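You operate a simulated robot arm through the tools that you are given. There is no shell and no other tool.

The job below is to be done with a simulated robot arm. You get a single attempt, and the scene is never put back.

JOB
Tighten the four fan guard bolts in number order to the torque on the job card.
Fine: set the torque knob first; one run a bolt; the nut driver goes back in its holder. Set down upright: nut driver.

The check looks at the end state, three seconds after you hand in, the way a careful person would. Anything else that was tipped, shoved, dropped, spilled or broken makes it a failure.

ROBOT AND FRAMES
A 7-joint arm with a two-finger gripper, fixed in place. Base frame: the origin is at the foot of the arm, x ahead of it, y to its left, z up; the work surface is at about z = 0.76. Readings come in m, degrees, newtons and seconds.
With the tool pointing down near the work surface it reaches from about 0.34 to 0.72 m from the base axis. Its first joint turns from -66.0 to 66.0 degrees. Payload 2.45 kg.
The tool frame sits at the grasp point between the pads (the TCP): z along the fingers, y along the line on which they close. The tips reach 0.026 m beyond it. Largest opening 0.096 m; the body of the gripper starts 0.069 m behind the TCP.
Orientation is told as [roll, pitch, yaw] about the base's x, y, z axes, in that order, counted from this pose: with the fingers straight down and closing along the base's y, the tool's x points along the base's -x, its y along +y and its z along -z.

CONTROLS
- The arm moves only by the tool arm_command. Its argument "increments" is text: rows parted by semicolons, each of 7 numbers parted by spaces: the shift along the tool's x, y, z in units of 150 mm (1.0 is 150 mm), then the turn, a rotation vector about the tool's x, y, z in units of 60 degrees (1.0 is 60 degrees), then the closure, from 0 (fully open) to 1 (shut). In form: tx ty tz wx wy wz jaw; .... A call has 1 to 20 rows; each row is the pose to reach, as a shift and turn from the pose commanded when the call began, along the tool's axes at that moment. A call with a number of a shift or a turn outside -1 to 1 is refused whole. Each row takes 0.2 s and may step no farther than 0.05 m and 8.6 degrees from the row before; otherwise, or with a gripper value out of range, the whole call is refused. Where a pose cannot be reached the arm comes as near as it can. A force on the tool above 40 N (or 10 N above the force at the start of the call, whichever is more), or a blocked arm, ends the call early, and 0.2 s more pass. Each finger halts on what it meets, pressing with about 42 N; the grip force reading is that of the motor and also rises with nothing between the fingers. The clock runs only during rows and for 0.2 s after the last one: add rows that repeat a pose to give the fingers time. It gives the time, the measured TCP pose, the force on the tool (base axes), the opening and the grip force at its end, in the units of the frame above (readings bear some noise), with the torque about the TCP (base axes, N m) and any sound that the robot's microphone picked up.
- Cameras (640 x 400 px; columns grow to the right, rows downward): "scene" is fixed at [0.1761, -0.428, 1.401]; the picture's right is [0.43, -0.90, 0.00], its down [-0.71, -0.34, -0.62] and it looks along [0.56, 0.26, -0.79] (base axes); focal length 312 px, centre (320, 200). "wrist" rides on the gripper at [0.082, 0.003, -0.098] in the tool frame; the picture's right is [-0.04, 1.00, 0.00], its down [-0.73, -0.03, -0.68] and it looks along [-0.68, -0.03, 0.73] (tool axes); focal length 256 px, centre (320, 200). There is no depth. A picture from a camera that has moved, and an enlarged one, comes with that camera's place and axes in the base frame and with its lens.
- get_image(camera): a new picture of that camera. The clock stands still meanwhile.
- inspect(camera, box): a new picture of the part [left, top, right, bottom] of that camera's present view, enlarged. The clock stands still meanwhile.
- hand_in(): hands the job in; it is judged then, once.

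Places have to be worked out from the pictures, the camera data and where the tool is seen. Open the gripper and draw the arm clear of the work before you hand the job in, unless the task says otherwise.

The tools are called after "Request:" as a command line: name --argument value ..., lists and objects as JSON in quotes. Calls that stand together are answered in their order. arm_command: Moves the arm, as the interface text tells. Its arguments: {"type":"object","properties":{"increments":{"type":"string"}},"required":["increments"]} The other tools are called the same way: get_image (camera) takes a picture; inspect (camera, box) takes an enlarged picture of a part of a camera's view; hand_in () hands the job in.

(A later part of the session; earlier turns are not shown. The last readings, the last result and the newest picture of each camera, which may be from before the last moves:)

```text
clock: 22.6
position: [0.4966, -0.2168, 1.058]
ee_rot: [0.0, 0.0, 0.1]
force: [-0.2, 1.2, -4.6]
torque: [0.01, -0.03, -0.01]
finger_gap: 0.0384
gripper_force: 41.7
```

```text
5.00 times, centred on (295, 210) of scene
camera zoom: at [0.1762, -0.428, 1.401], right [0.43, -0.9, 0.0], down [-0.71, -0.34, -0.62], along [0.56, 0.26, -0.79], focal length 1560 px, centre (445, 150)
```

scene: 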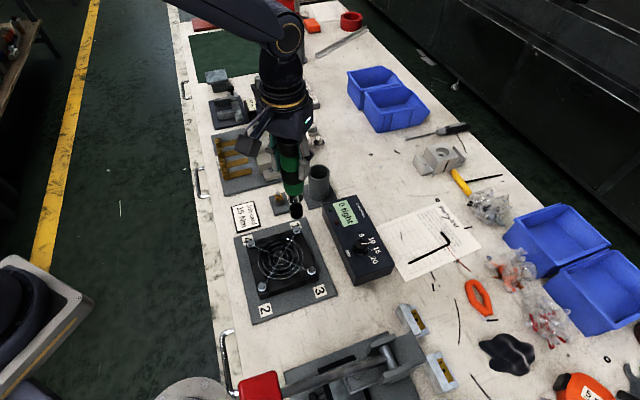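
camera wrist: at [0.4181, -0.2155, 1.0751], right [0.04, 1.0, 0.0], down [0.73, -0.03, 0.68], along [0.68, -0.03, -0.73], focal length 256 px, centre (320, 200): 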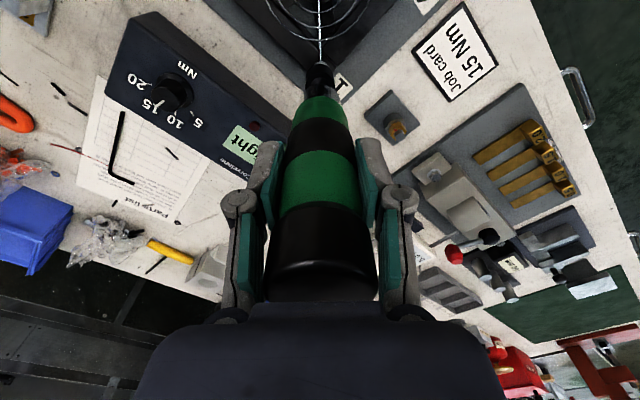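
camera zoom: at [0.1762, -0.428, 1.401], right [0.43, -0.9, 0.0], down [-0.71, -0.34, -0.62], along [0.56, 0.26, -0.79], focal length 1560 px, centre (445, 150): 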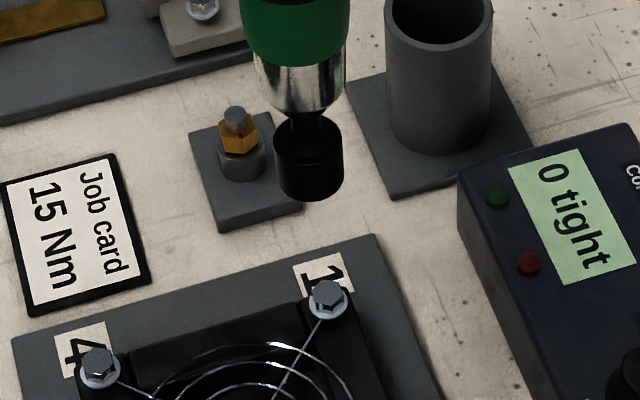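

The relative geometry now shows the bolt only about 1 mm in +x from the socket axis, with y aligned. I apply that correction and descend to just above contact.

Request:
arm_command --increments "-0.007 -0.002 0 0 0 0 1; -0.007 -0.002 0.2 0 0 0 1; -0.007 -0.002 0.4 0 0 0 1; -0.007 -0.002 0.51 0 0 0 1; -0.007 -0.002 0.51 0 0 0 1"

Request:
inspect --camera "wrist" --box '[290, 30, 350, 90]'

Request:
inspect --camera "scene" --box '[270, 195, 320, 245]'

```text
clock: 23.8
position: [0.4988, -0.2194, 0.983]
ee_rot: [-0.1, 0.0, 0.1]
force: [-0.1, -0.1, -4.9]
torque: [-0.03, 0.02, 0.0]
finger_gap: 0.0387
gripper_force: 41.4
```

```text
6.67 times, centred on (320, 60) of wrist
camera zoom: at [0.4159, -0.215, 1.0802], right [0.04, 1.0, 0.0], down [0.73, -0.03, 0.68], along [0.68, -0.03, -0.73], focal length 1707 px, centre (320, 1133)
```

zoom: 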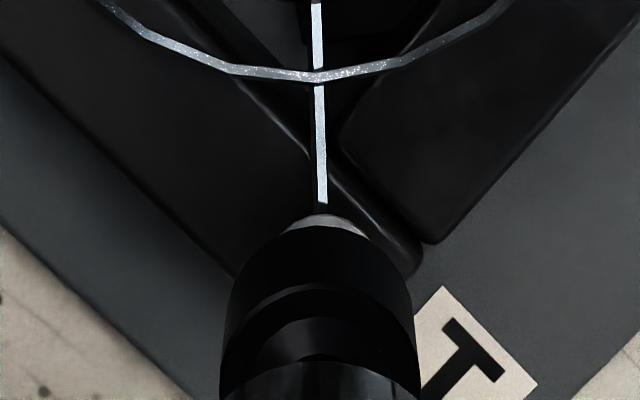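

```text
8.00 times, centred on (295, 220) of scene
camera zoom: at [0.1762, -0.428, 1.401], right [0.43, -0.9, 0.0], down [-0.71, -0.34, -0.62], along [0.56, 0.26, -0.79], focal length 2496 px, centre (520, 40)
```

zoom: 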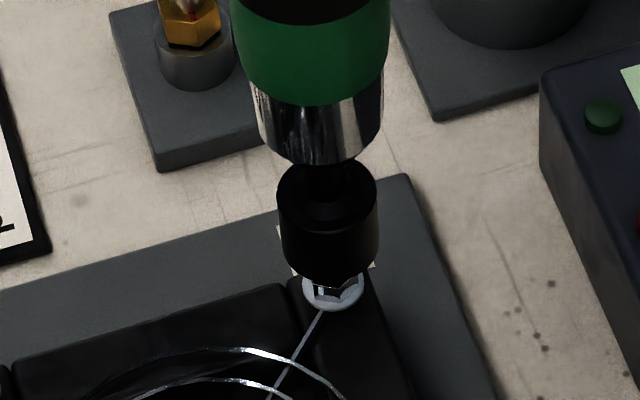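

The washer appears slightly right of the socket centre in both views. I zoom further to measure before pressing.

Request:
inspect --camera "scene" --box '[284, 212, 308, 236]'

Request:
inspect --camera "wrist" --box '[302, 56, 338, 82]'

```text
16.00 times, centred on (296, 224) of scene
camera zoom: at [0.1762, -0.428, 1.401], right [0.43, -0.9, 0.0], down [-0.71, -0.34, -0.62], along [0.56, 0.26, -0.79], focal length 4992 px, centre (704, -184)
```

zoom: 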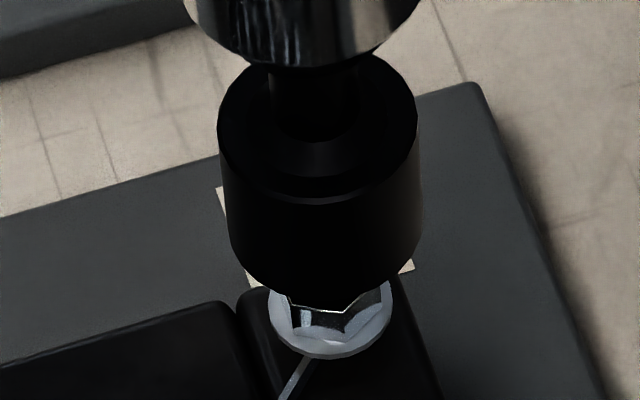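

```text
15.38 times, centred on (320, 69) of wrist
camera zoom: at [0.4159, -0.215, 1.0802], right [0.04, 1.0, 0.0], down [0.73, -0.03, 0.68], along [0.68, -0.03, -0.73], focal length 3938 px, centre (320, 2215)
```

zoom: 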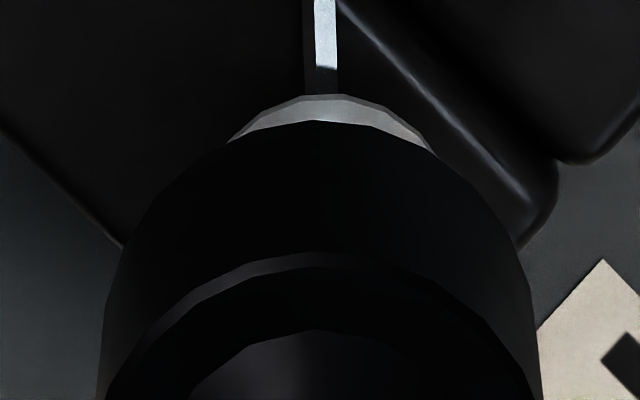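

All the measurements now agree: the bolt is within about 0.5 mm in x and +0.7 mm in y. I nudge y and lower in small steps into contact.

Request:
arm_command --increments "0 0.005 0.02 0 0 0 1; 0 0.005 0.04 0 0 0 1; 0 0.005 0.055 0 0 0 1; 0 0.005 0.065 0 0 0 1; 0 0.005 0.075 0 0 0 1; 0 0.005 0.085 0 0 0 1"

Request:
inspect --camera "scene" --box '[284, 212, 308, 236]'

```text
clock: 25.2
position: [0.498, -0.2191, 0.9692]
ee_rot: [-0.1, 0.0, 0.1]
force: [0.0, -0.7, -5.0]
torque: [0.01, 0.03, 0.01]
finger_gap: 0.0387
gripper_force: 41.7
```

```text
16.00 times, centred on (296, 224) of scene
camera zoom: at [0.1762, -0.428, 1.401], right [0.43, -0.9, 0.0], down [-0.71, -0.34, -0.62], along [0.56, 0.26, -0.79], focal length 4992 px, centre (704, -184)
```

zoom: 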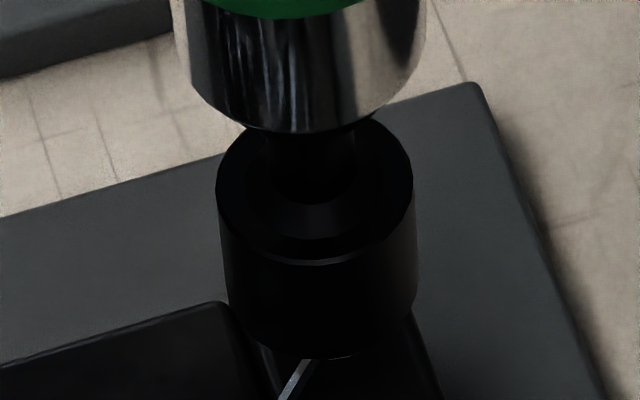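

There's no contact force and the socket is sliding over the head. I continue down slowly.

Request:
arm_command --increments "0 0 0.007 0 0 0 1; 0 0 0.013 0 0 0 1; 0 0 0.02 0 0 0 1; 0 0 0.02 0 0 0 1"

```text
clock: 26.2
position: [0.497, -0.2196, 0.9651]
ee_rot: [0.0, 0.0, -0.1]
force: [0.4, 0.0, -5.4]
torque: [0.02, 0.02, 0.0]
finger_gap: 0.0387
gripper_force: 41.9
```

Still free. I go another 3 mm in 1 mm steps.

Request:
arm_command --increments "0 0 0.007 0 0 0 1; 0 0 0.013 0 0 0 1; 0 0 0.02 0 0 0 1; 0 0 0.02 0 0 0 1"

Request:
inspect --camera "scene" --box '[280, 205, 316, 241]'

Request:
inspect --camera "wrist" --box '[290, 40, 350, 100]'

```text
clock: 27.2
position: [0.4969, -0.2199, 0.963]
ee_rot: [-0.2, 0.0, 0.0]
force: [-0.4, -1.3, -1.1]
torque: [-0.14, -0.03, -0.03]
finger_gap: 0.0385
gripper_force: 42.2
```

```text
11.11 times, centred on (298, 223) of scene
camera zoom: at [0.1761, -0.428, 1.401], right [0.43, -0.9, 0.0], down [-0.71, -0.34, -0.62], along [0.56, 0.26, -0.79], focal length 3467 px, centre (564, -56)
```

zoom: 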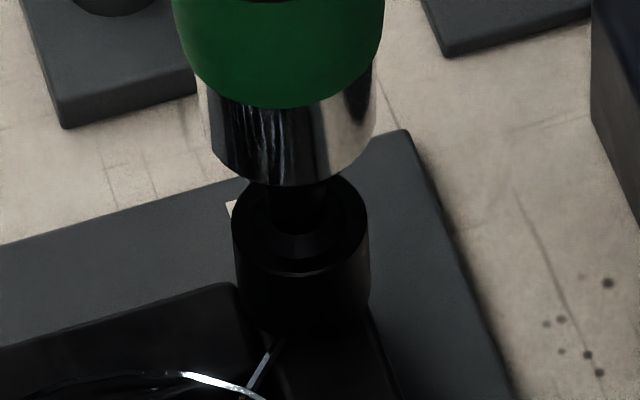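

```text
6.67 times, centred on (320, 70) of wrist
camera zoom: at [0.4144, -0.2148, 1.0598], right [0.04, 1.0, 0.0], down [0.73, -0.03, 0.68], along [0.68, -0.03, -0.73], focal length 1707 px, centre (320, 1067)
```

zoom: 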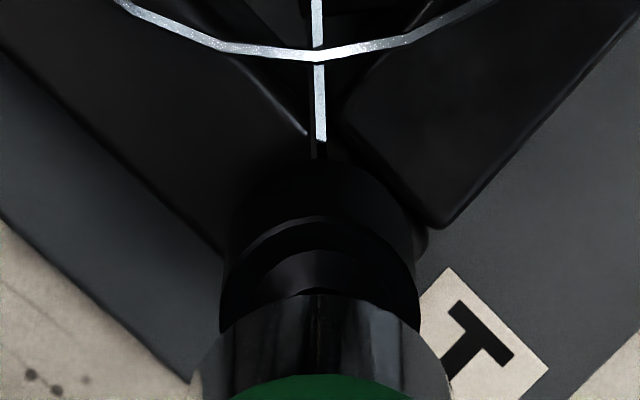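

The socket is seated over the head and contact is starting (about 4 N). I press slightly more and hold, listening for the run.

Request:
arm_command --increments "0 0 0.007 0 0 0 1; 0 0 0.013 0 0 0 1; 0 0 0.013 0 0 0 1; 0 0 0.013 0 0 0 1"

Request:
inspect --camera "scene" --box '[320, 180, 400, 260]'

```text
clock: 28.2
position: [0.4966, -0.2194, 0.96]
ee_rot: [0.0, 0.0, 0.1]
force: [-0.6, 0.4, -1.2]
torque: [-0.01, 0.01, 0.02]
finger_gap: 0.0388
gripper_force: 41.8
```

```text
5.00 times, centred on (360, 220) of scene
camera zoom: at [0.1761, -0.428, 1.401], right [0.43, -0.9, 0.0], down [-0.71, -0.34, -0.62], along [0.56, 0.26, -0.79], focal length 1560 px, centre (120, 100)
```

zoom: 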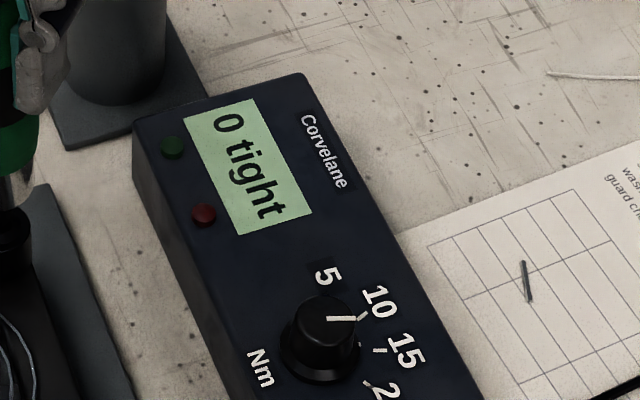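

It yields at a steady 4 N, possibly a spring-loaded nose. I press 3 mm further in small steps.

Request:
arm_command --increments "0 0 0.007 0 0 0 1; 0 0 0.013 0 0 0 1; 0 0 0.02 0 0 0 1; 0 0 0.02 0 0 0 1"

Request:
inspect --camera "scene" --box '[280, 190, 400, 260]'

```text
clock: 29.2
position: [0.4975, -0.2191, 0.9592]
ee_rot: [-0.3, -0.1, -0.1]
force: [-6.5, 1.0, 20.7]
torque: [0.14, 0.88, 0.01]
finger_gap: 0.0388
gripper_force: 42.0
```

```text
5.33 times, centred on (340, 225) of scene
camera zoom: at [0.1756, -0.4278, 1.4011], right [0.43, -0.9, 0.0], down [-0.71, -0.34, -0.62], along [0.56, 0.26, -0.79], focal length 1664 px, centre (213, 67)
```

zoom: 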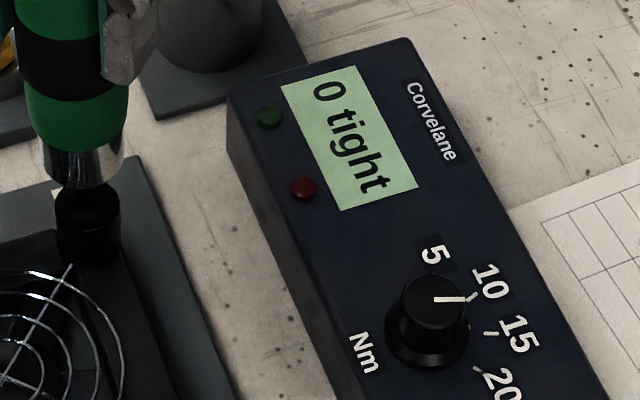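

There is now firm contact of about 26 N. I hold a second to see whether the driver runs by itself.

Request:
arm_command --increments "0 0 0 0 0 0 1; 0 0 0 0 0 0 1; 0 0 0 0 0 0 1; 0 0 0 0 0 0 1; 0 0 0 0 0 0 1"

Request:
inspect --camera "scene" --box '[330, 190, 400, 260]'

```text
clock: 30.4
position: [0.4982, -0.2187, 0.959]
ee_rot: [-0.2, -0.2, 0.0]
force: [-7.6, -1.5, 32.6]
torque: [-0.26, 0.92, 0.01]
finger_gap: 0.0384
gripper_force: 42.5
```

```text
5.71 times, centred on (365, 225) of scene
camera zoom: at [0.1754, -0.4278, 1.4012], right [0.43, -0.9, 0.0], down [-0.71, -0.34, -0.62], along [0.56, 0.26, -0.79], focal length 1783 px, centre (63, 57)
```

zoom: 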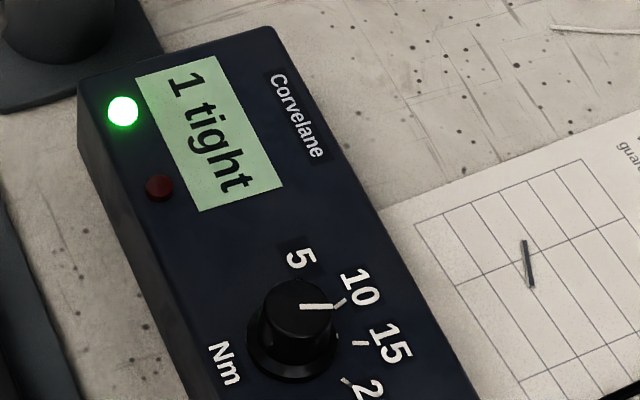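

Box shows "1 tight" with a green lamp: pressing starts the run, and bolt 1 is done. I lift straight off.

Request:
arm_command --increments "0 0 -0.02 0 0 0 1; 0 0 -0.1 0 0 0 1; 0 0 -0.3 0 0 0 1; 0 0 -0.55 0 0 0 1; 0 0 -0.66 0 0 0 1; 0 0 -0.66 0 0 0 1"

Request:
inspect --camera "wrist" --box '[290, 30, 350, 90]'

Request:
inspect --camera "scene" --box '[230, 150, 410, 310]'

```text
clock: 31.8
position: [0.4969, -0.2187, 1.0585]
ee_rot: [-0.2, -0.1, 0.0]
force: [-0.3, 0.9, -4.3]
torque: [0.02, 0.0, 0.05]
finger_gap: 0.0389
gripper_force: 42.2
```

```text
6.67 times, centred on (320, 60) of wrist
camera zoom: at [0.4144, -0.2146, 1.1562], right [0.04, 1.0, 0.0], down [0.73, -0.03, 0.68], along [0.68, -0.03, -0.73], focal length 1707 px, centre (320, 1133)
```

zoom: 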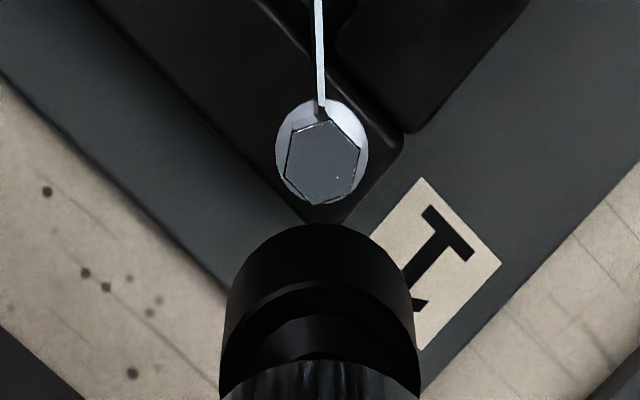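

```text
2.50 times, centred on (320, 230) of scene
camera zoom: at [0.1762, -0.428, 1.401], right [0.43, -0.9, 0.0], down [-0.71, -0.34, -0.62], along [0.56, 0.26, -0.79], focal length 780 px, centre (320, 125)
```

zoom: 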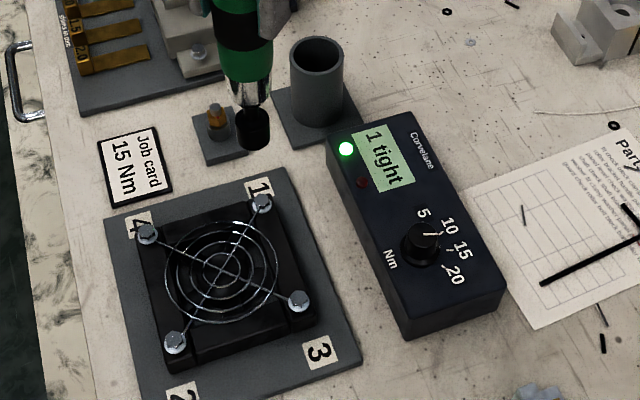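

Bolt 1 is drawn down and flush. At this height the reference for an aligned loose head is image point (322,168) in this zoom. I move to bolt 2 along -x by 147 mm at the same height.

Request:
arm_command --increments "0.25 0 0 0 0 0 1; 0.5 0 0 0 0 0 1; 0.75 0 0 0 0 0 1; 0.98 0 0 0 0 0 1; 0.98 0 0 0 0 0 1; 0.98 0 0 0 0 0 1"

Request:
inspect --camera "wrist" --box '[290, 30, 350, 90]'

Request:
inspect --camera "scene" --box '[220, 200, 320, 320]'

```text
clock: 33.2
position: [0.3496, -0.2165, 1.056]
ee_rot: [-0.2, 0.1, 0.1]
force: [0.4, 0.6, -4.0]
torque: [0.0, -0.03, 0.0]
finger_gap: 0.0387
gripper_force: 42.4
```

```text
6.67 times, centred on (320, 60) of wrist
camera zoom: at [0.2668, -0.2117, 1.1533], right [0.04, 1.0, 0.0], down [0.73, -0.03, 0.68], along [0.68, -0.03, -0.73], focal length 1707 px, centre (320, 1133)
```

zoom: 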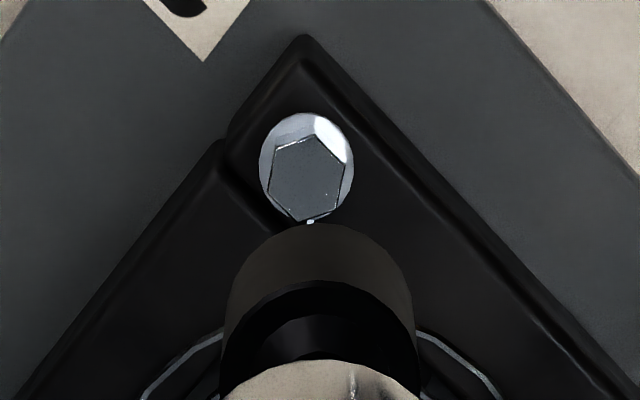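

```text
3.33 times, centred on (270, 260) of scene
camera zoom: at [0.1762, -0.428, 1.401], right [0.43, -0.9, 0.0], down [-0.71, -0.34, -0.62], along [0.56, 0.26, -0.79], focal length 1040 px, centre (487, 0)
```

zoom: 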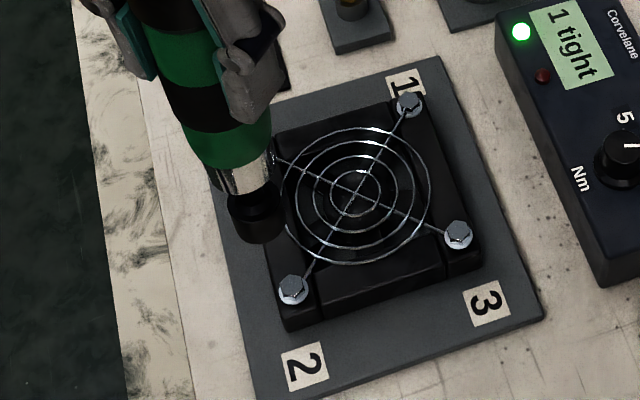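

Bolt 2's head shows at (306,178) against the reference (322,168), so I need about -3.1 mm in y and +1 mm in x. I correct and descend to about 12 mm above the head.

Request:
arm_command --increments "-0.007 -0.021 0 0 0 0 1; -0.007 -0.021 0.2 0 0 0 1; -0.007 -0.021 0.4 0 0 0 1; -0.007 -0.021 0.487 0 0 0 1; -0.007 -0.021 0.487 0 0 0 1"

Request:
inspect --camera "wrist" --box '[302, 56, 338, 82]'

Request:
inspect --camera "scene" --box '[240, 250, 280, 300]'

```text
clock: 34.4
position: [0.3511, -0.2229, 0.9837]
ee_rot: [-0.1, -0.1, 0.0]
force: [-0.5, 0.4, -4.4]
torque: [-0.05, 0.0, -0.03]
finger_gap: 0.0389
gripper_force: 42.3
```

```text
15.38 times, centred on (320, 69) of wrist
camera zoom: at [0.2693, -0.2182, 1.0801], right [0.04, 1.0, 0.0], down [0.73, -0.03, 0.68], along [0.68, -0.03, -0.73], focal length 3938 px, centre (320, 2215)
```

zoom: 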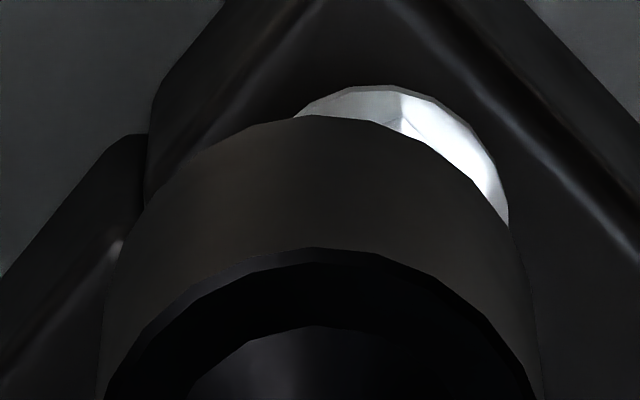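

```text
8.00 times, centred on (260, 275) of scene
camera zoom: at [0.1762, -0.428, 1.401], right [0.43, -0.9, 0.0], down [-0.71, -0.34, -0.62], along [0.56, 0.26, -0.79], focal length 2496 px, centre (800, -400)
```

zoom: 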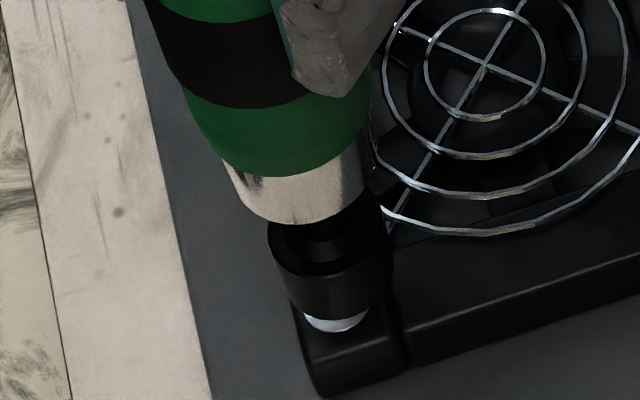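

The y move overshot, and the washer now sits about 3.4 mm toward +y. I correct and recheck.

Request:
arm_command --increments "0.005 0.0225 0 0 0 0 1; 0.005 0.0225 0 0 0 0 1; 0.005 0.0225 0 0 0 0 1"

Request:
inspect --camera "wrist" --box '[302, 56, 338, 82]'

Request:
inspect --camera "scene" --box '[248, 270, 276, 298]'

```text
clock: 35.2
position: [0.3507, -0.22, 0.9835]
ee_rot: [0.0, 0.0, 0.0]
force: [-0.6, -0.9, -4.6]
torque: [-0.01, 0.02, 0.01]
finger_gap: 0.0386
gripper_force: 41.8
```

```text
15.38 times, centred on (320, 69) of wrist
camera zoom: at [0.2684, -0.2153, 1.0803], right [0.04, 1.0, 0.0], down [0.73, -0.03, 0.68], along [0.68, -0.03, -0.73], focal length 3938 px, centre (320, 2215)
```

zoom: 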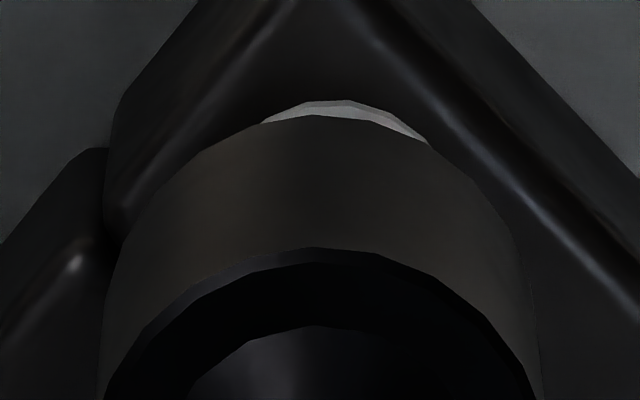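

```text
14.29 times, centred on (262, 284) of scene
camera zoom: at [0.1762, -0.428, 1.401], right [0.43, -0.9, 0.0], down [-0.71, -0.34, -0.62], along [0.56, 0.26, -0.79], focal length 4458 px, centre (1149, -1000)
```

zoom: 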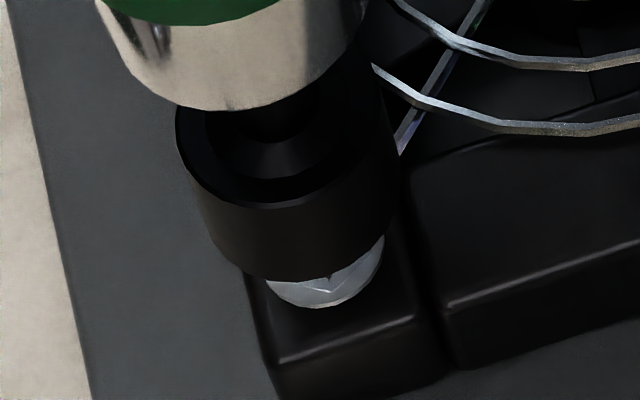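

Nearly aligned, with about 1.2 mm left in y. I apply that and lower slowly over the head; a force stop will tell if it fouls.

Request:
arm_command --increments "0 0.008 0 0 0 0 1; 0 0.008 0.02 0 0 0 1; 0 0.008 0.04 0 0 0 1; 0 0.008 0.055 0 0 0 1; 0 0.008 0.065 0 0 0 1; 0 0.008 0.075 0 0 0 1; 0 0.008 0.085 0 0 0 1; 0 0.008 0.085 0 0 0 1"

Request:
inspect --camera "wrist" --box '[302, 56, 338, 82]'

```text
clock: 37.0
position: [0.3512, -0.2191, 0.9708]
ee_rot: [-0.1, 0.0, -0.1]
force: [0.2, -0.3, -4.6]
torque: [-0.03, 0.03, 0.0]
finger_gap: 0.0389
gripper_force: 42.3
```

```text
15.38 times, centred on (320, 69) of wrist
camera zoom: at [0.2689, -0.2142, 1.068], right [0.04, 1.0, 0.0], down [0.73, -0.03, 0.68], along [0.68, -0.03, -0.73], focal length 3938 px, centre (320, 2215)
```

zoom: 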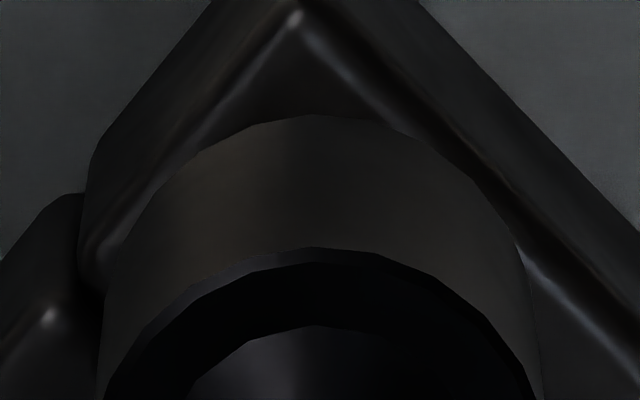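

No contact yet at TCP z≈0.970. I trim x by -0.8 mm and continue down.

Request:
arm_command --increments "0.005 -0.003 0 0 0 0 1; 0.005 -0.003 0.01 0 0 0 1; 0.005 -0.003 0.017 0 0 0 1; 0.005 -0.003 0.023 0 0 0 1; 0.005 -0.003 0.03 0 0 0 1; 0.005 -0.003 0.03 0 0 0 1"

```text
clock: 38.4
position: [0.3497, -0.2184, 0.9671]
ee_rot: [-0.1, 0.1, 0.1]
force: [-0.7, -0.7, -5.5]
torque: [-0.02, -0.01, -0.03]
finger_gap: 0.0388
gripper_force: 41.9
```

It is free and inside. I continue another 4 mm.

Request:
arm_command --increments "0 0 0.007 0 0 0 1; 0 0 0.013 0 0 0 1; 0 0 0.02 0 0 0 1; 0 0 0.027 0 0 0 1; 0 0 0.027 0 0 0 1"

Request:
inspect --camera "scene" --box '[240, 245, 290, 305]'

```text
clock: 39.6
position: [0.3499, -0.2181, 0.9615]
ee_rot: [-0.2, -0.2, 0.0]
force: [1.5, -0.5, -2.2]
torque: [-0.09, -0.17, 0.03]
finger_gap: 0.0385
gripper_force: 42.3
```

```text
6.67 times, centred on (265, 275) of scene
camera zoom: at [0.1762, -0.428, 1.401], right [0.43, -0.9, 0.0], down [-0.71, -0.34, -0.62], along [0.56, 0.26, -0.79], focal length 2080 px, centre (687, -300)
```

zoom: 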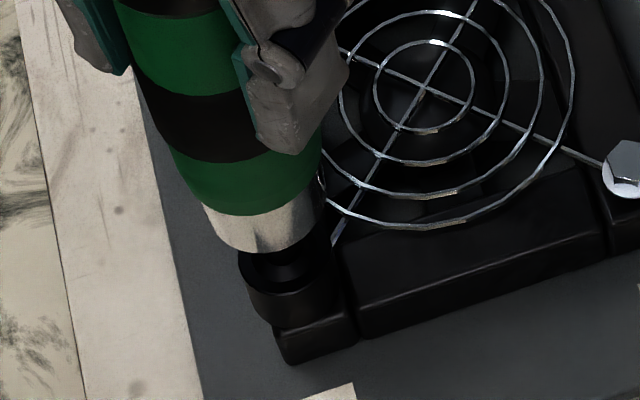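

Same behaviour as bolt 1, seated with about 3 N. I press in a further 4 mm stepwise and hold for the run.

Request:
arm_command --increments "0 0 0.007 0 0 0 1; 0 0 0.013 0 0 0 1; 0 0 0.02 0 0 0 1; 0 0 0.024 0 0 0 1; 0 0 0.024 0 0 0 1; 0 0 0.024 0 0 0 1"

Request:
inspect --camera "scene" --box '[240, 190, 400, 305]'

```text
clock: 41.0
position: [0.3502, -0.2177, 0.959]
ee_rot: [-0.1, 0.0, 0.0]
force: [-3.3, 1.8, 4.5]
torque: [0.24, 0.33, 0.05]
finger_gap: 0.0386
gripper_force: 41.5
```

```text
3.48 times, centred on (320, 248) of scene
camera zoom: at [0.176, -0.4279, 1.4011], right [0.43, -0.9, 0.0], down [-0.71, -0.34, -0.62], along [0.56, 0.26, -0.79], focal length 1085 px, centre (320, 35)
```

zoom: 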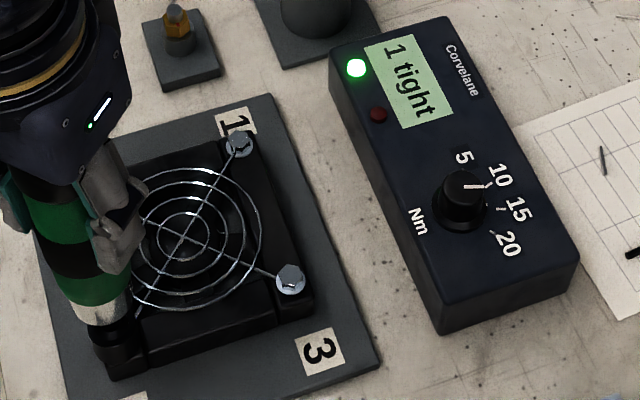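

It's now at about 9 N with no run yet. I press about 2 mm more and hold.

Request:
arm_command --increments "0 0 0.006 0 0 0 1; 0 0 0.012 0 0 0 1; 0 0 0.012 0 0 0 1; 0 0 0.012 0 0 0 1"

Request:
inspect --camera "scene" --box '[330, 190, 400, 260]'

```text
clock: 41.6
position: [0.3503, -0.2178, 0.9584]
ee_rot: [-0.2, -0.1, 0.0]
force: [-2.1, 2.1, 8.8]
torque: [0.32, 0.23, 0.02]
finger_gap: 0.0387
gripper_force: 42.2
stopped in row 3: the force on the tool passed its limit at 41 N (the readings are from after the stop); the commanded pose is now the measured one
```

```text
5.71 times, centred on (365, 225) of scene
camera zoom: at [0.176, -0.4279, 1.4011], right [0.43, -0.9, 0.0], down [-0.71, -0.34, -0.62], along [0.56, 0.26, -0.79], focal length 1783 px, centre (63, 57)
```

zoom: 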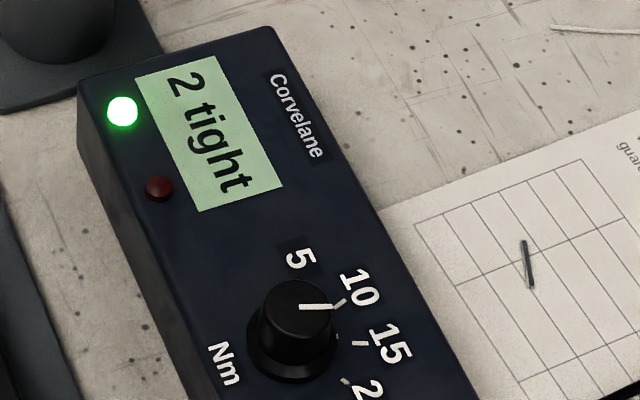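

"2 tight" with green. I lift straight off, then move to bolt 3 at (+73, -73) mm.

Request:
arm_command --increments "0 0 -0.02 0 0 0 1; 0 0 -0.1 0 0 0 1; 0 0 -0.3 0 0 0 1; 0 0 -0.55 0 0 0 1; 0 0 -0.66 0 0 0 1; -0.16 -0.16 -0.66 0 0 0 1; -0.33 -0.33 -0.66 0 0 0 1; -0.487 -0.487 -0.66 0 0 0 1; -0.487 -0.487 -0.66 0 0 0 1; -0.487 -0.487 -0.66 0 0 0 1"

Request:
inspect --camera "wrist" --box '[290, 30, 350, 90]'

Request:
inspect --camera "scene" --box '[220, 190, 400, 320]'

```text
clock: 43.8
position: [0.4246, -0.2886, 1.0599]
ee_rot: [-0.3, -0.1, -0.1]
force: [1.1, 0.2, -3.8]
torque: [0.0, 0.01, -0.02]
finger_gap: 0.0385
gripper_force: 42.0
```

```text
6.67 times, centred on (320, 60) of wrist
camera zoom: at [0.3417, -0.2852, 1.1572], right [0.04, 1.0, 0.0], down [0.73, -0.03, 0.68], along [0.68, -0.03, -0.73], focal length 1707 px, centre (320, 1133)
```

zoom: 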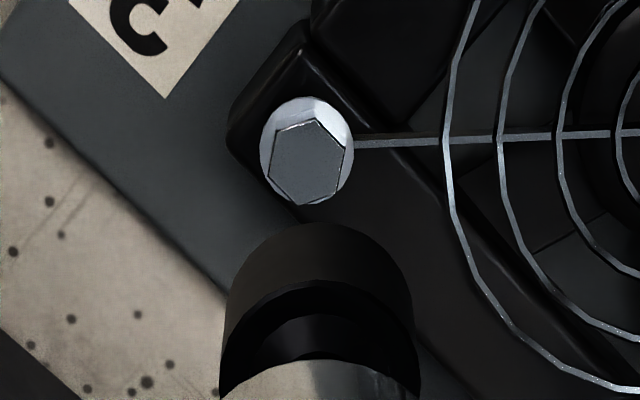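

```text
3.08 times, centred on (310, 255) of scene
camera zoom: at [0.1762, -0.4281, 1.401], right [0.43, -0.9, 0.0], down [-0.71, -0.34, -0.62], along [0.56, 0.26, -0.79], focal length 960 px, centre (351, 31)
```

zoom: 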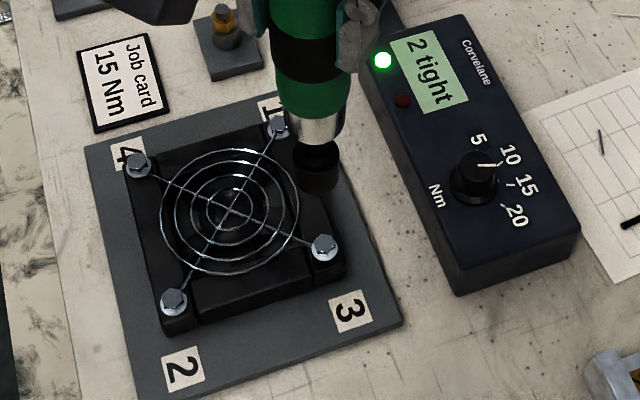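

Bolt 3 sits at about (0.4253, -0.2908), so the target TCP is (0.4231, -0.2909). I correct, take out the slight roll, and descend to about 12 mm above it.

Request:
arm_command --increments "0.004 -0.015 0 -0.003 0 0 1; 0.004 -0.015 0.2 -0.003 0 0 1; 0.004 -0.015 0.4 -0.003 0 0 1; 0.004 -0.015 0.508 -0.003 0 0 1; 0.004 -0.015 0.508 -0.003 0 0 1; 0.004 -0.015 0.508 -0.003 0 0 1"

Request:
inspect --camera "wrist" --box '[302, 56, 338, 82]'

Request:
inspect --camera "scene" --box '[296, 240, 332, 280]'

```text
clock: 45.2
position: [0.4224, -0.2922, 0.983]
ee_rot: [0.0, 0.0, 0.0]
force: [-0.2, -0.6, -5.9]
torque: [0.01, 0.01, 0.0]
finger_gap: 0.0387
gripper_force: 41.9
```

```text
15.38 times, centred on (320, 69) of wrist
camera zoom: at [0.3394, -0.288, 1.0796], right [0.04, 1.0, 0.0], down [0.73, -0.03, 0.68], along [0.68, -0.03, -0.73], focal length 3938 px, centre (320, 2215)
```

zoom: 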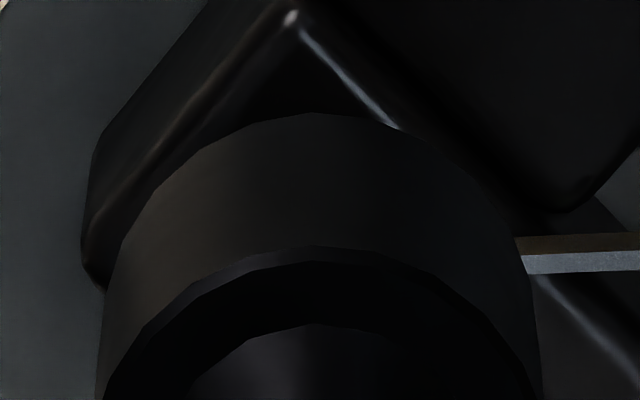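

```text
10.00 times, centred on (314, 260) of scene
camera zoom: at [0.1762, -0.428, 1.401], right [0.43, -0.9, 0.0], down [-0.71, -0.34, -0.62], along [0.56, 0.26, -0.79], focal length 3120 px, centre (380, -400)
```

zoom: 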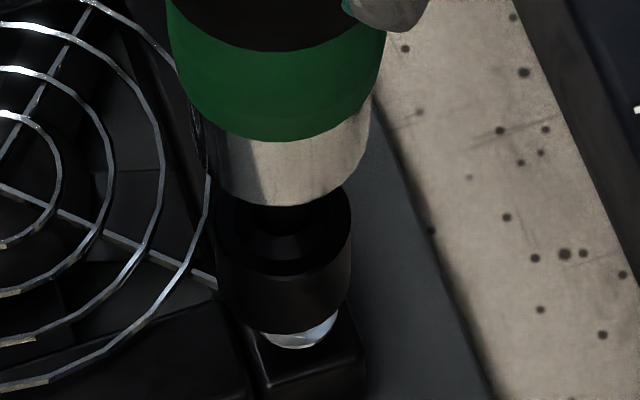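

The washer is hidden and the reported x is about 1.8 mm short. I move +x 1.8 mm and recheck.

Request:
arm_command --increments "-0.012 0 0 0 0 0 1; -0.012 0 0 0 0 0 1; -0.012 0 0 0 0 0 1"

Request:
inspect --camera "wrist" --box '[302, 56, 338, 82]'

Request:
inspect --camera "scene" --box '[296, 240, 332, 280]'

```text
clock: 46.0
position: [0.424, -0.2925, 0.9828]
ee_rot: [0.0, -0.1, 0.0]
force: [0.4, 0.3, -6.6]
torque: [-0.02, -0.01, 0.02]
finger_gap: 0.0386
gripper_force: 42.1
```

```text
15.38 times, centred on (320, 69) of wrist
camera zoom: at [0.3413, -0.2883, 1.0795], right [0.04, 1.0, 0.0], down [0.73, -0.03, 0.68], along [0.68, -0.03, -0.73], focal length 3938 px, centre (320, 2215)
```

zoom: 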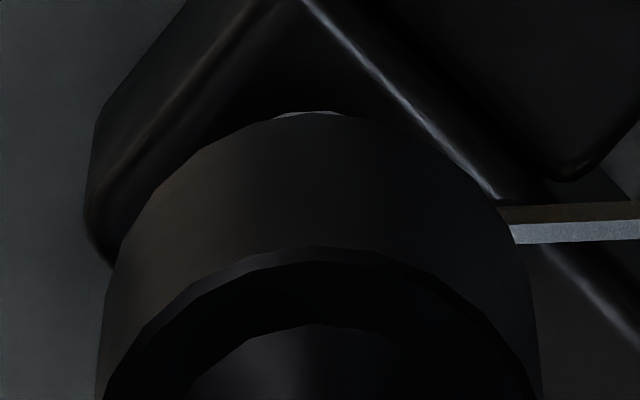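

```text
10.00 times, centred on (314, 260) of scene
camera zoom: at [0.1762, -0.428, 1.401], right [0.43, -0.9, 0.0], down [-0.71, -0.34, -0.62], along [0.56, 0.26, -0.79], focal length 3120 px, centre (380, -400)
```

zoom: 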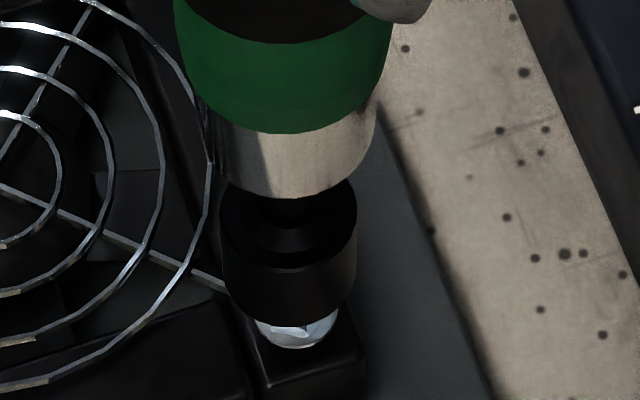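

A sliver of washer shows at the far edge; about +0.8 mm more in x and it matches the reference. I apply that and lower slowly.

Request:
arm_command --increments "-0.006 -0.001 0 0 0 0 1; -0.006 -0.001 0.02 0 0 0 1; -0.006 -0.001 0.04 0 0 0 1; -0.006 -0.001 0.055 0 0 0 1; -0.006 -0.001 0.065 0 0 0 1; -0.006 -0.001 0.075 0 0 0 1; -0.006 -0.001 0.085 0 0 0 1; -0.006 -0.001 0.085 0 0 0 1"

Request:
inspect --camera "wrist" --box '[302, 56, 338, 82]'

```text
clock: 47.8
position: [0.4246, -0.2943, 0.9682]
ee_rot: [0.0, -0.1, -0.1]
force: [1.2, 1.3, -4.7]
torque: [0.0, 0.01, 0.01]
finger_gap: 0.0388
gripper_force: 42.4
```

```text
15.38 times, centred on (320, 69) of wrist
camera zoom: at [0.3422, -0.2898, 1.066], right [0.04, 1.0, 0.0], down [0.73, -0.03, 0.68], along [0.68, -0.03, -0.73], focal length 3938 px, centre (320, 2215)
```

zoom: 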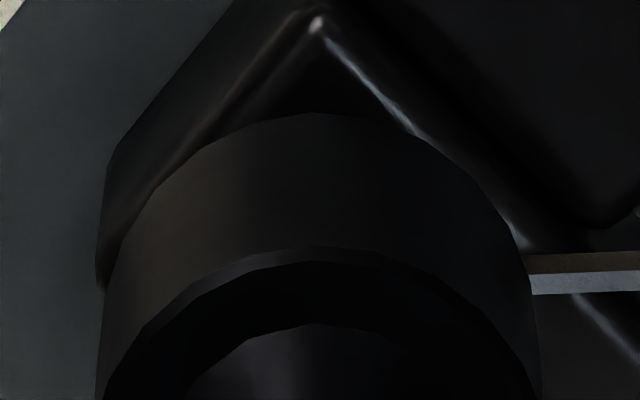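

Free at z≈0.968, but y has drifted to about -0.2928. I trim +1 mm in y and continue down.

Request:
arm_command --increments "0.003 0.008 0 0 0 0 1; 0.003 0.008 0.007 0 0 0 1; 0.003 0.008 0.013 0 0 0 1; 0.003 0.008 0.02 0 0 0 1; 0.003 0.008 0.02 0 0 0 1"

Request:
inspect --camera "wrist" --box '[302, 56, 338, 82]'

Request:
inspect --camera "scene" --box '[296, 240, 332, 280]'

```text
clock: 49.0
position: [0.4249, -0.2927, 0.9654]
ee_rot: [0.0, -0.1, 0.0]
force: [0.4, -0.5, -5.3]
torque: [0.0, 0.01, 0.0]
finger_gap: 0.0387
gripper_force: 42.1
```

```text
15.38 times, centred on (320, 69) of wrist
camera zoom: at [0.3419, -0.2889, 1.0629], right [0.04, 1.0, 0.0], down [0.73, -0.03, 0.68], along [0.68, -0.03, -0.73], focal length 3938 px, centre (320, 2215)
```

zoom: 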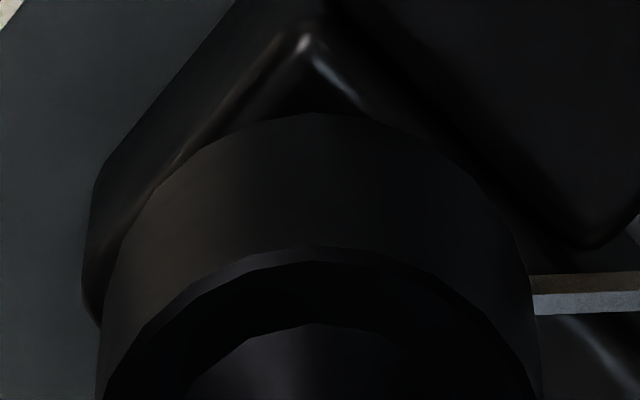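

```text
10.00 times, centred on (314, 260) of scene
camera zoom: at [0.1762, -0.428, 1.401], right [0.43, -0.9, 0.0], down [-0.71, -0.34, -0.62], along [0.56, 0.26, -0.79], focal length 3120 px, centre (380, -400)
```

zoom: 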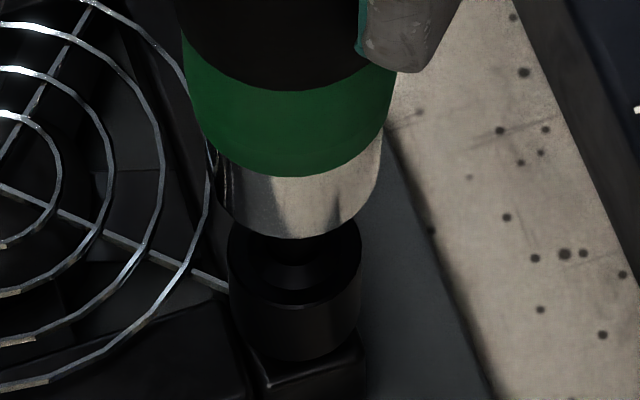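

It is seated around the head with no side load. I continue down to the firm stop, as on the other bolts.

Request:
arm_command --increments "0.003 0.003 0.007 0 0 0 1; 0.003 0.003 0.013 0 0 0 1; 0.003 0.003 0.02 0 0 0 1; 0.003 0.003 0.027 0 0 0 1; 0.003 0.003 0.033 0 0 0 1; 0.003 0.003 0.033 0 0 0 1"

Request:
inspect --camera "scene" --box '[290, 190, 400, 290]'

```text
clock: 50.4
position: [0.4257, -0.2924, 0.9603]
ee_rot: [-0.1, -0.2, 0.0]
force: [0.5, 0.5, -0.8]
torque: [0.0, -0.06, -0.01]
finger_gap: 0.0389
gripper_force: 42.1
```

```text
4.00 times, centred on (345, 240) of scene
camera zoom: at [0.1761, -0.428, 1.401], right [0.43, -0.9, 0.0], down [-0.71, -0.34, -0.62], along [0.56, 0.26, -0.79], focal length 1248 px, centre (220, 40)
```

zoom: 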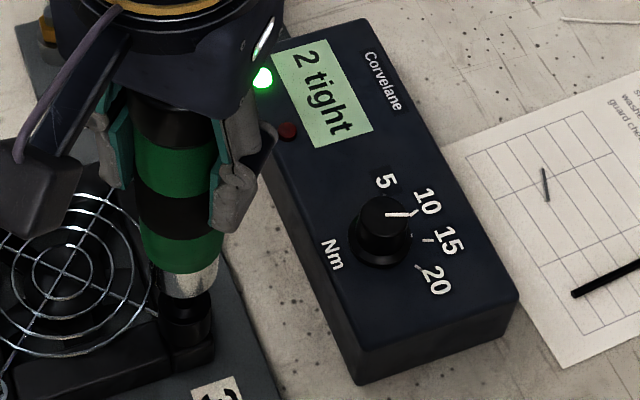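

There's light contact at about 4 N, as before. I press on 3 mm in small steps and hold.

Request:
arm_command --increments "0 0 0.007 0 0 0 1; 0 0 0.013 0 0 0 1; 0 0 0.018 0 0 0 1; 0 0 0.018 0 0 0 1; 0 0 0.018 0 0 0 1; 0 0 0.018 0 0 0 1"

Request:
inspect --camera "scene" --box '[330, 190, 400, 260]'

```text
clock: 51.8
position: [0.424, -0.2922, 0.9589]
ee_rot: [-0.2, -0.2, 0.0]
force: [-2.8, 3.5, 26.9]
torque: [0.51, 0.13, 0.03]
finger_gap: 0.0384
gripper_force: 41.5
```

```text
5.71 times, centred on (365, 225) of scene
camera zoom: at [0.1757, -0.4277, 1.4012], right [0.43, -0.9, 0.0], down [-0.71, -0.34, -0.62], along [0.56, 0.26, -0.79], focal length 1783 px, centre (63, 57)
```

zoom: 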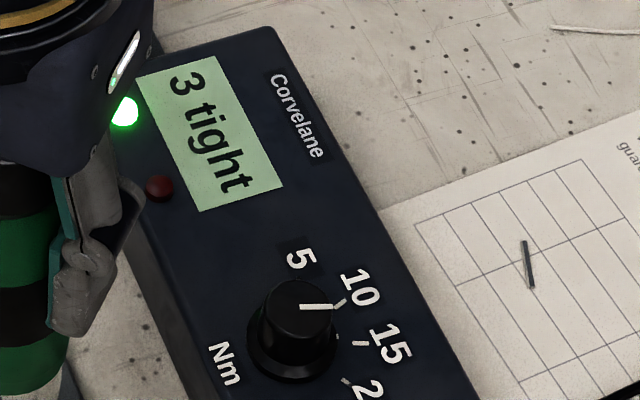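

"3 tight" with green. I lift off and move +147 mm in y to bolt 4.

Request:
arm_command --increments "0 0 -0.02 0 0 0 1; 0 0 -0.1 0 0 0 1; 0 0 -0.3 0 0 0 1; 0 0 -0.55 0 0 0 1; 0 0 -0.66 0 0 0 1; 0 0.2 -0.66 0 0 0 1; 0 0.45 -0.66 0 0 0 1; 0 0.7 -0.66 0 0 0 1; 0 0.9 -0.66 0 0 0 1; 0 0.978 -0.66 0 0 0 1; 0 0.978 -0.66 0 0 0 1; 0 0.978 -0.66 0 0 0 1"

Request:
inspect --camera "wrist" --box '[290, 30, 350, 90]'

Request:
inspect --camera "scene" --box '[220, 190, 400, 320]'

```text
clock: 54.4
position: [0.4225, -0.1453, 1.0589]
ee_rot: [0.0, -0.1, 0.1]
force: [-0.8, -0.4, -4.0]
torque: [0.03, 0.05, -0.02]
finger_gap: 0.0388
gripper_force: 42.4
```

```text
6.67 times, centred on (320, 60) of wrist
camera zoom: at [0.3405, -0.1416, 1.156], right [0.04, 1.0, 0.0], down [0.73, -0.03, 0.68], along [0.68, -0.03, -0.73], focal length 1707 px, centre (320, 1133)
```

zoom: 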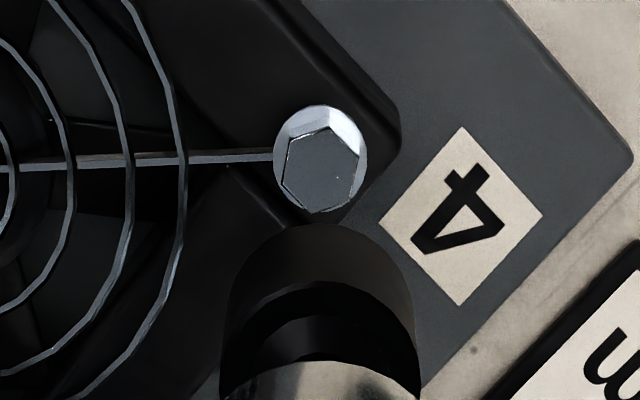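

```text
3.08 times, centred on (310, 255) of scene
camera zoom: at [0.1762, -0.428, 1.401], right [0.43, -0.9, 0.0], down [-0.71, -0.34, -0.62], along [0.56, 0.26, -0.79], focal length 960 px, centre (351, 31)
```

zoom: 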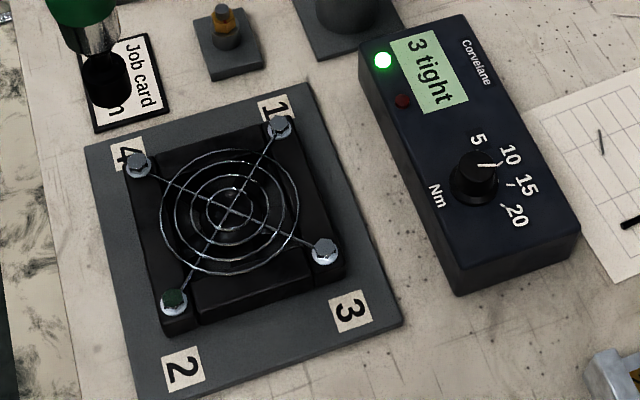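

Bolt 4's head is right at the reference point (322,169). I descend to about 12 mm above it.

Request:
arm_command --increments "0 0.003 0.2 0 0 0 1; 0 0.003 0.4 0 0 0 1; 0 0.003 0.503 0 0 0 1; 0 0.003 0.503 0 0 0 1; 0 0.003 0.503 0 0 0 1"

Request:
inspect --camera "wrist" --box '[302, 56, 338, 82]'

Request:
inspect --camera "scene" --box '[240, 215, 290, 265]'

```text
clock: 55.6
position: [0.4269, -0.1463, 0.9806]
ee_rot: [0.0, -0.1, 0.0]
force: [0.2, -0.1, -3.9]
torque: [0.0, 0.03, -0.02]
finger_gap: 0.0384
gripper_force: 42.5
```

```text
15.38 times, centred on (320, 69) of wrist
camera zoom: at [0.3424, -0.1426, 1.0793], right [0.04, 1.0, 0.0], down [0.73, -0.03, 0.68], along [0.68, -0.03, -0.73], focal length 3938 px, centre (320, 2215)
```

zoom: 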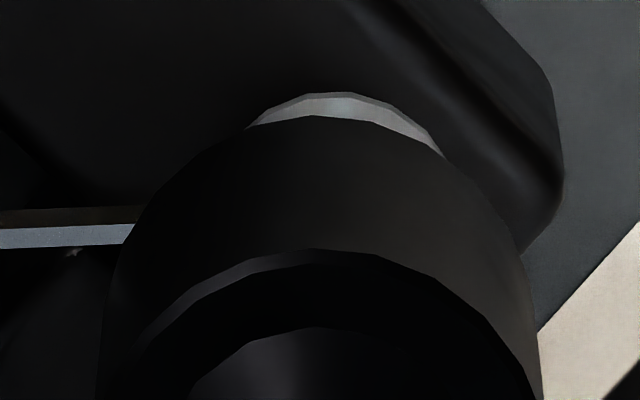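

```text
8.00 times, centred on (265, 240) of scene
camera zoom: at [0.1762, -0.428, 1.401], right [0.43, -0.9, 0.0], down [-0.71, -0.34, -0.62], along [0.56, 0.26, -0.79], focal length 2496 px, centre (760, -120)
```

zoom: 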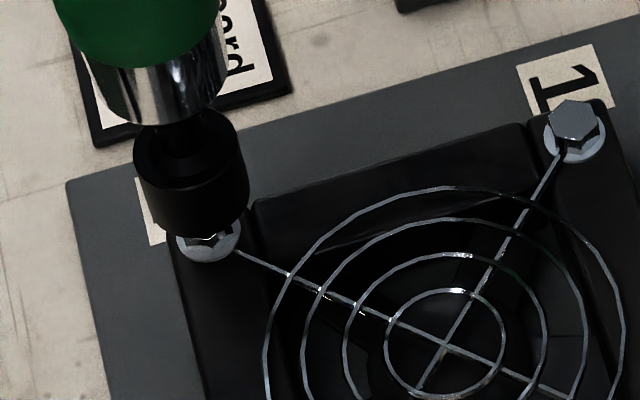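

Close: about +0.8 mm in y and -0.6 mm in x. I trim and lower slowly.

Request:
arm_command --increments "0.004 0.006 0 0 0 0 1; 0.004 0.006 0.02 0 0 0 1; 0.004 0.006 0.035 0 0 0 1; 0.004 0.006 0.05 0 0 0 1; 0.004 0.006 0.06 0 0 0 1; 0.004 0.006 0.07 0 0 0 1; 0.004 0.006 0.08 0 0 0 1; 0.004 0.006 0.08 0 0 0 1"

Request:
inspect --camera "wrist" --box '[302, 56, 338, 82]'

Request:
inspect --camera "scene" --box '[240, 215, 320, 265]'

```text
clock: 57.4
position: [0.4233, -0.1451, 0.9693]
ee_rot: [0.0, 0.0, -0.1]
force: [0.2, -0.9, -5.8]
torque: [0.03, 0.0, 0.03]
finger_gap: 0.0388
gripper_force: 42.1
```

```text
15.38 times, centred on (320, 69) of wrist
camera zoom: at [0.341, -0.1402, 1.0666], right [0.04, 1.0, 0.0], down [0.73, -0.03, 0.68], along [0.68, -0.03, -0.73], focal length 3938 px, centre (320, 2215)
```

zoom: 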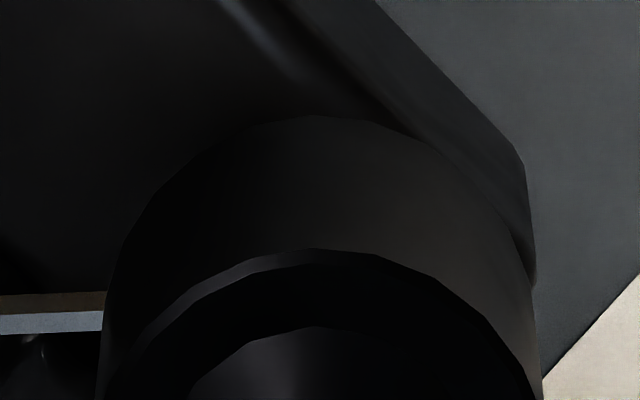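

```text
8.00 times, centred on (280, 240) of scene
camera zoom: at [0.1762, -0.428, 1.401], right [0.43, -0.9, 0.0], down [-0.71, -0.34, -0.62], along [0.56, 0.26, -0.79], focal length 2496 px, centre (640, -120)
```

zoom: 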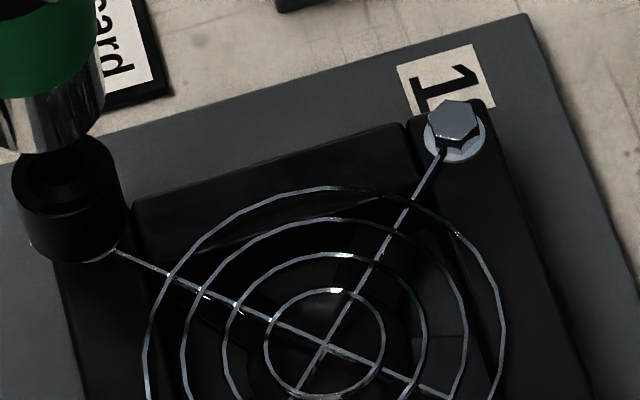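

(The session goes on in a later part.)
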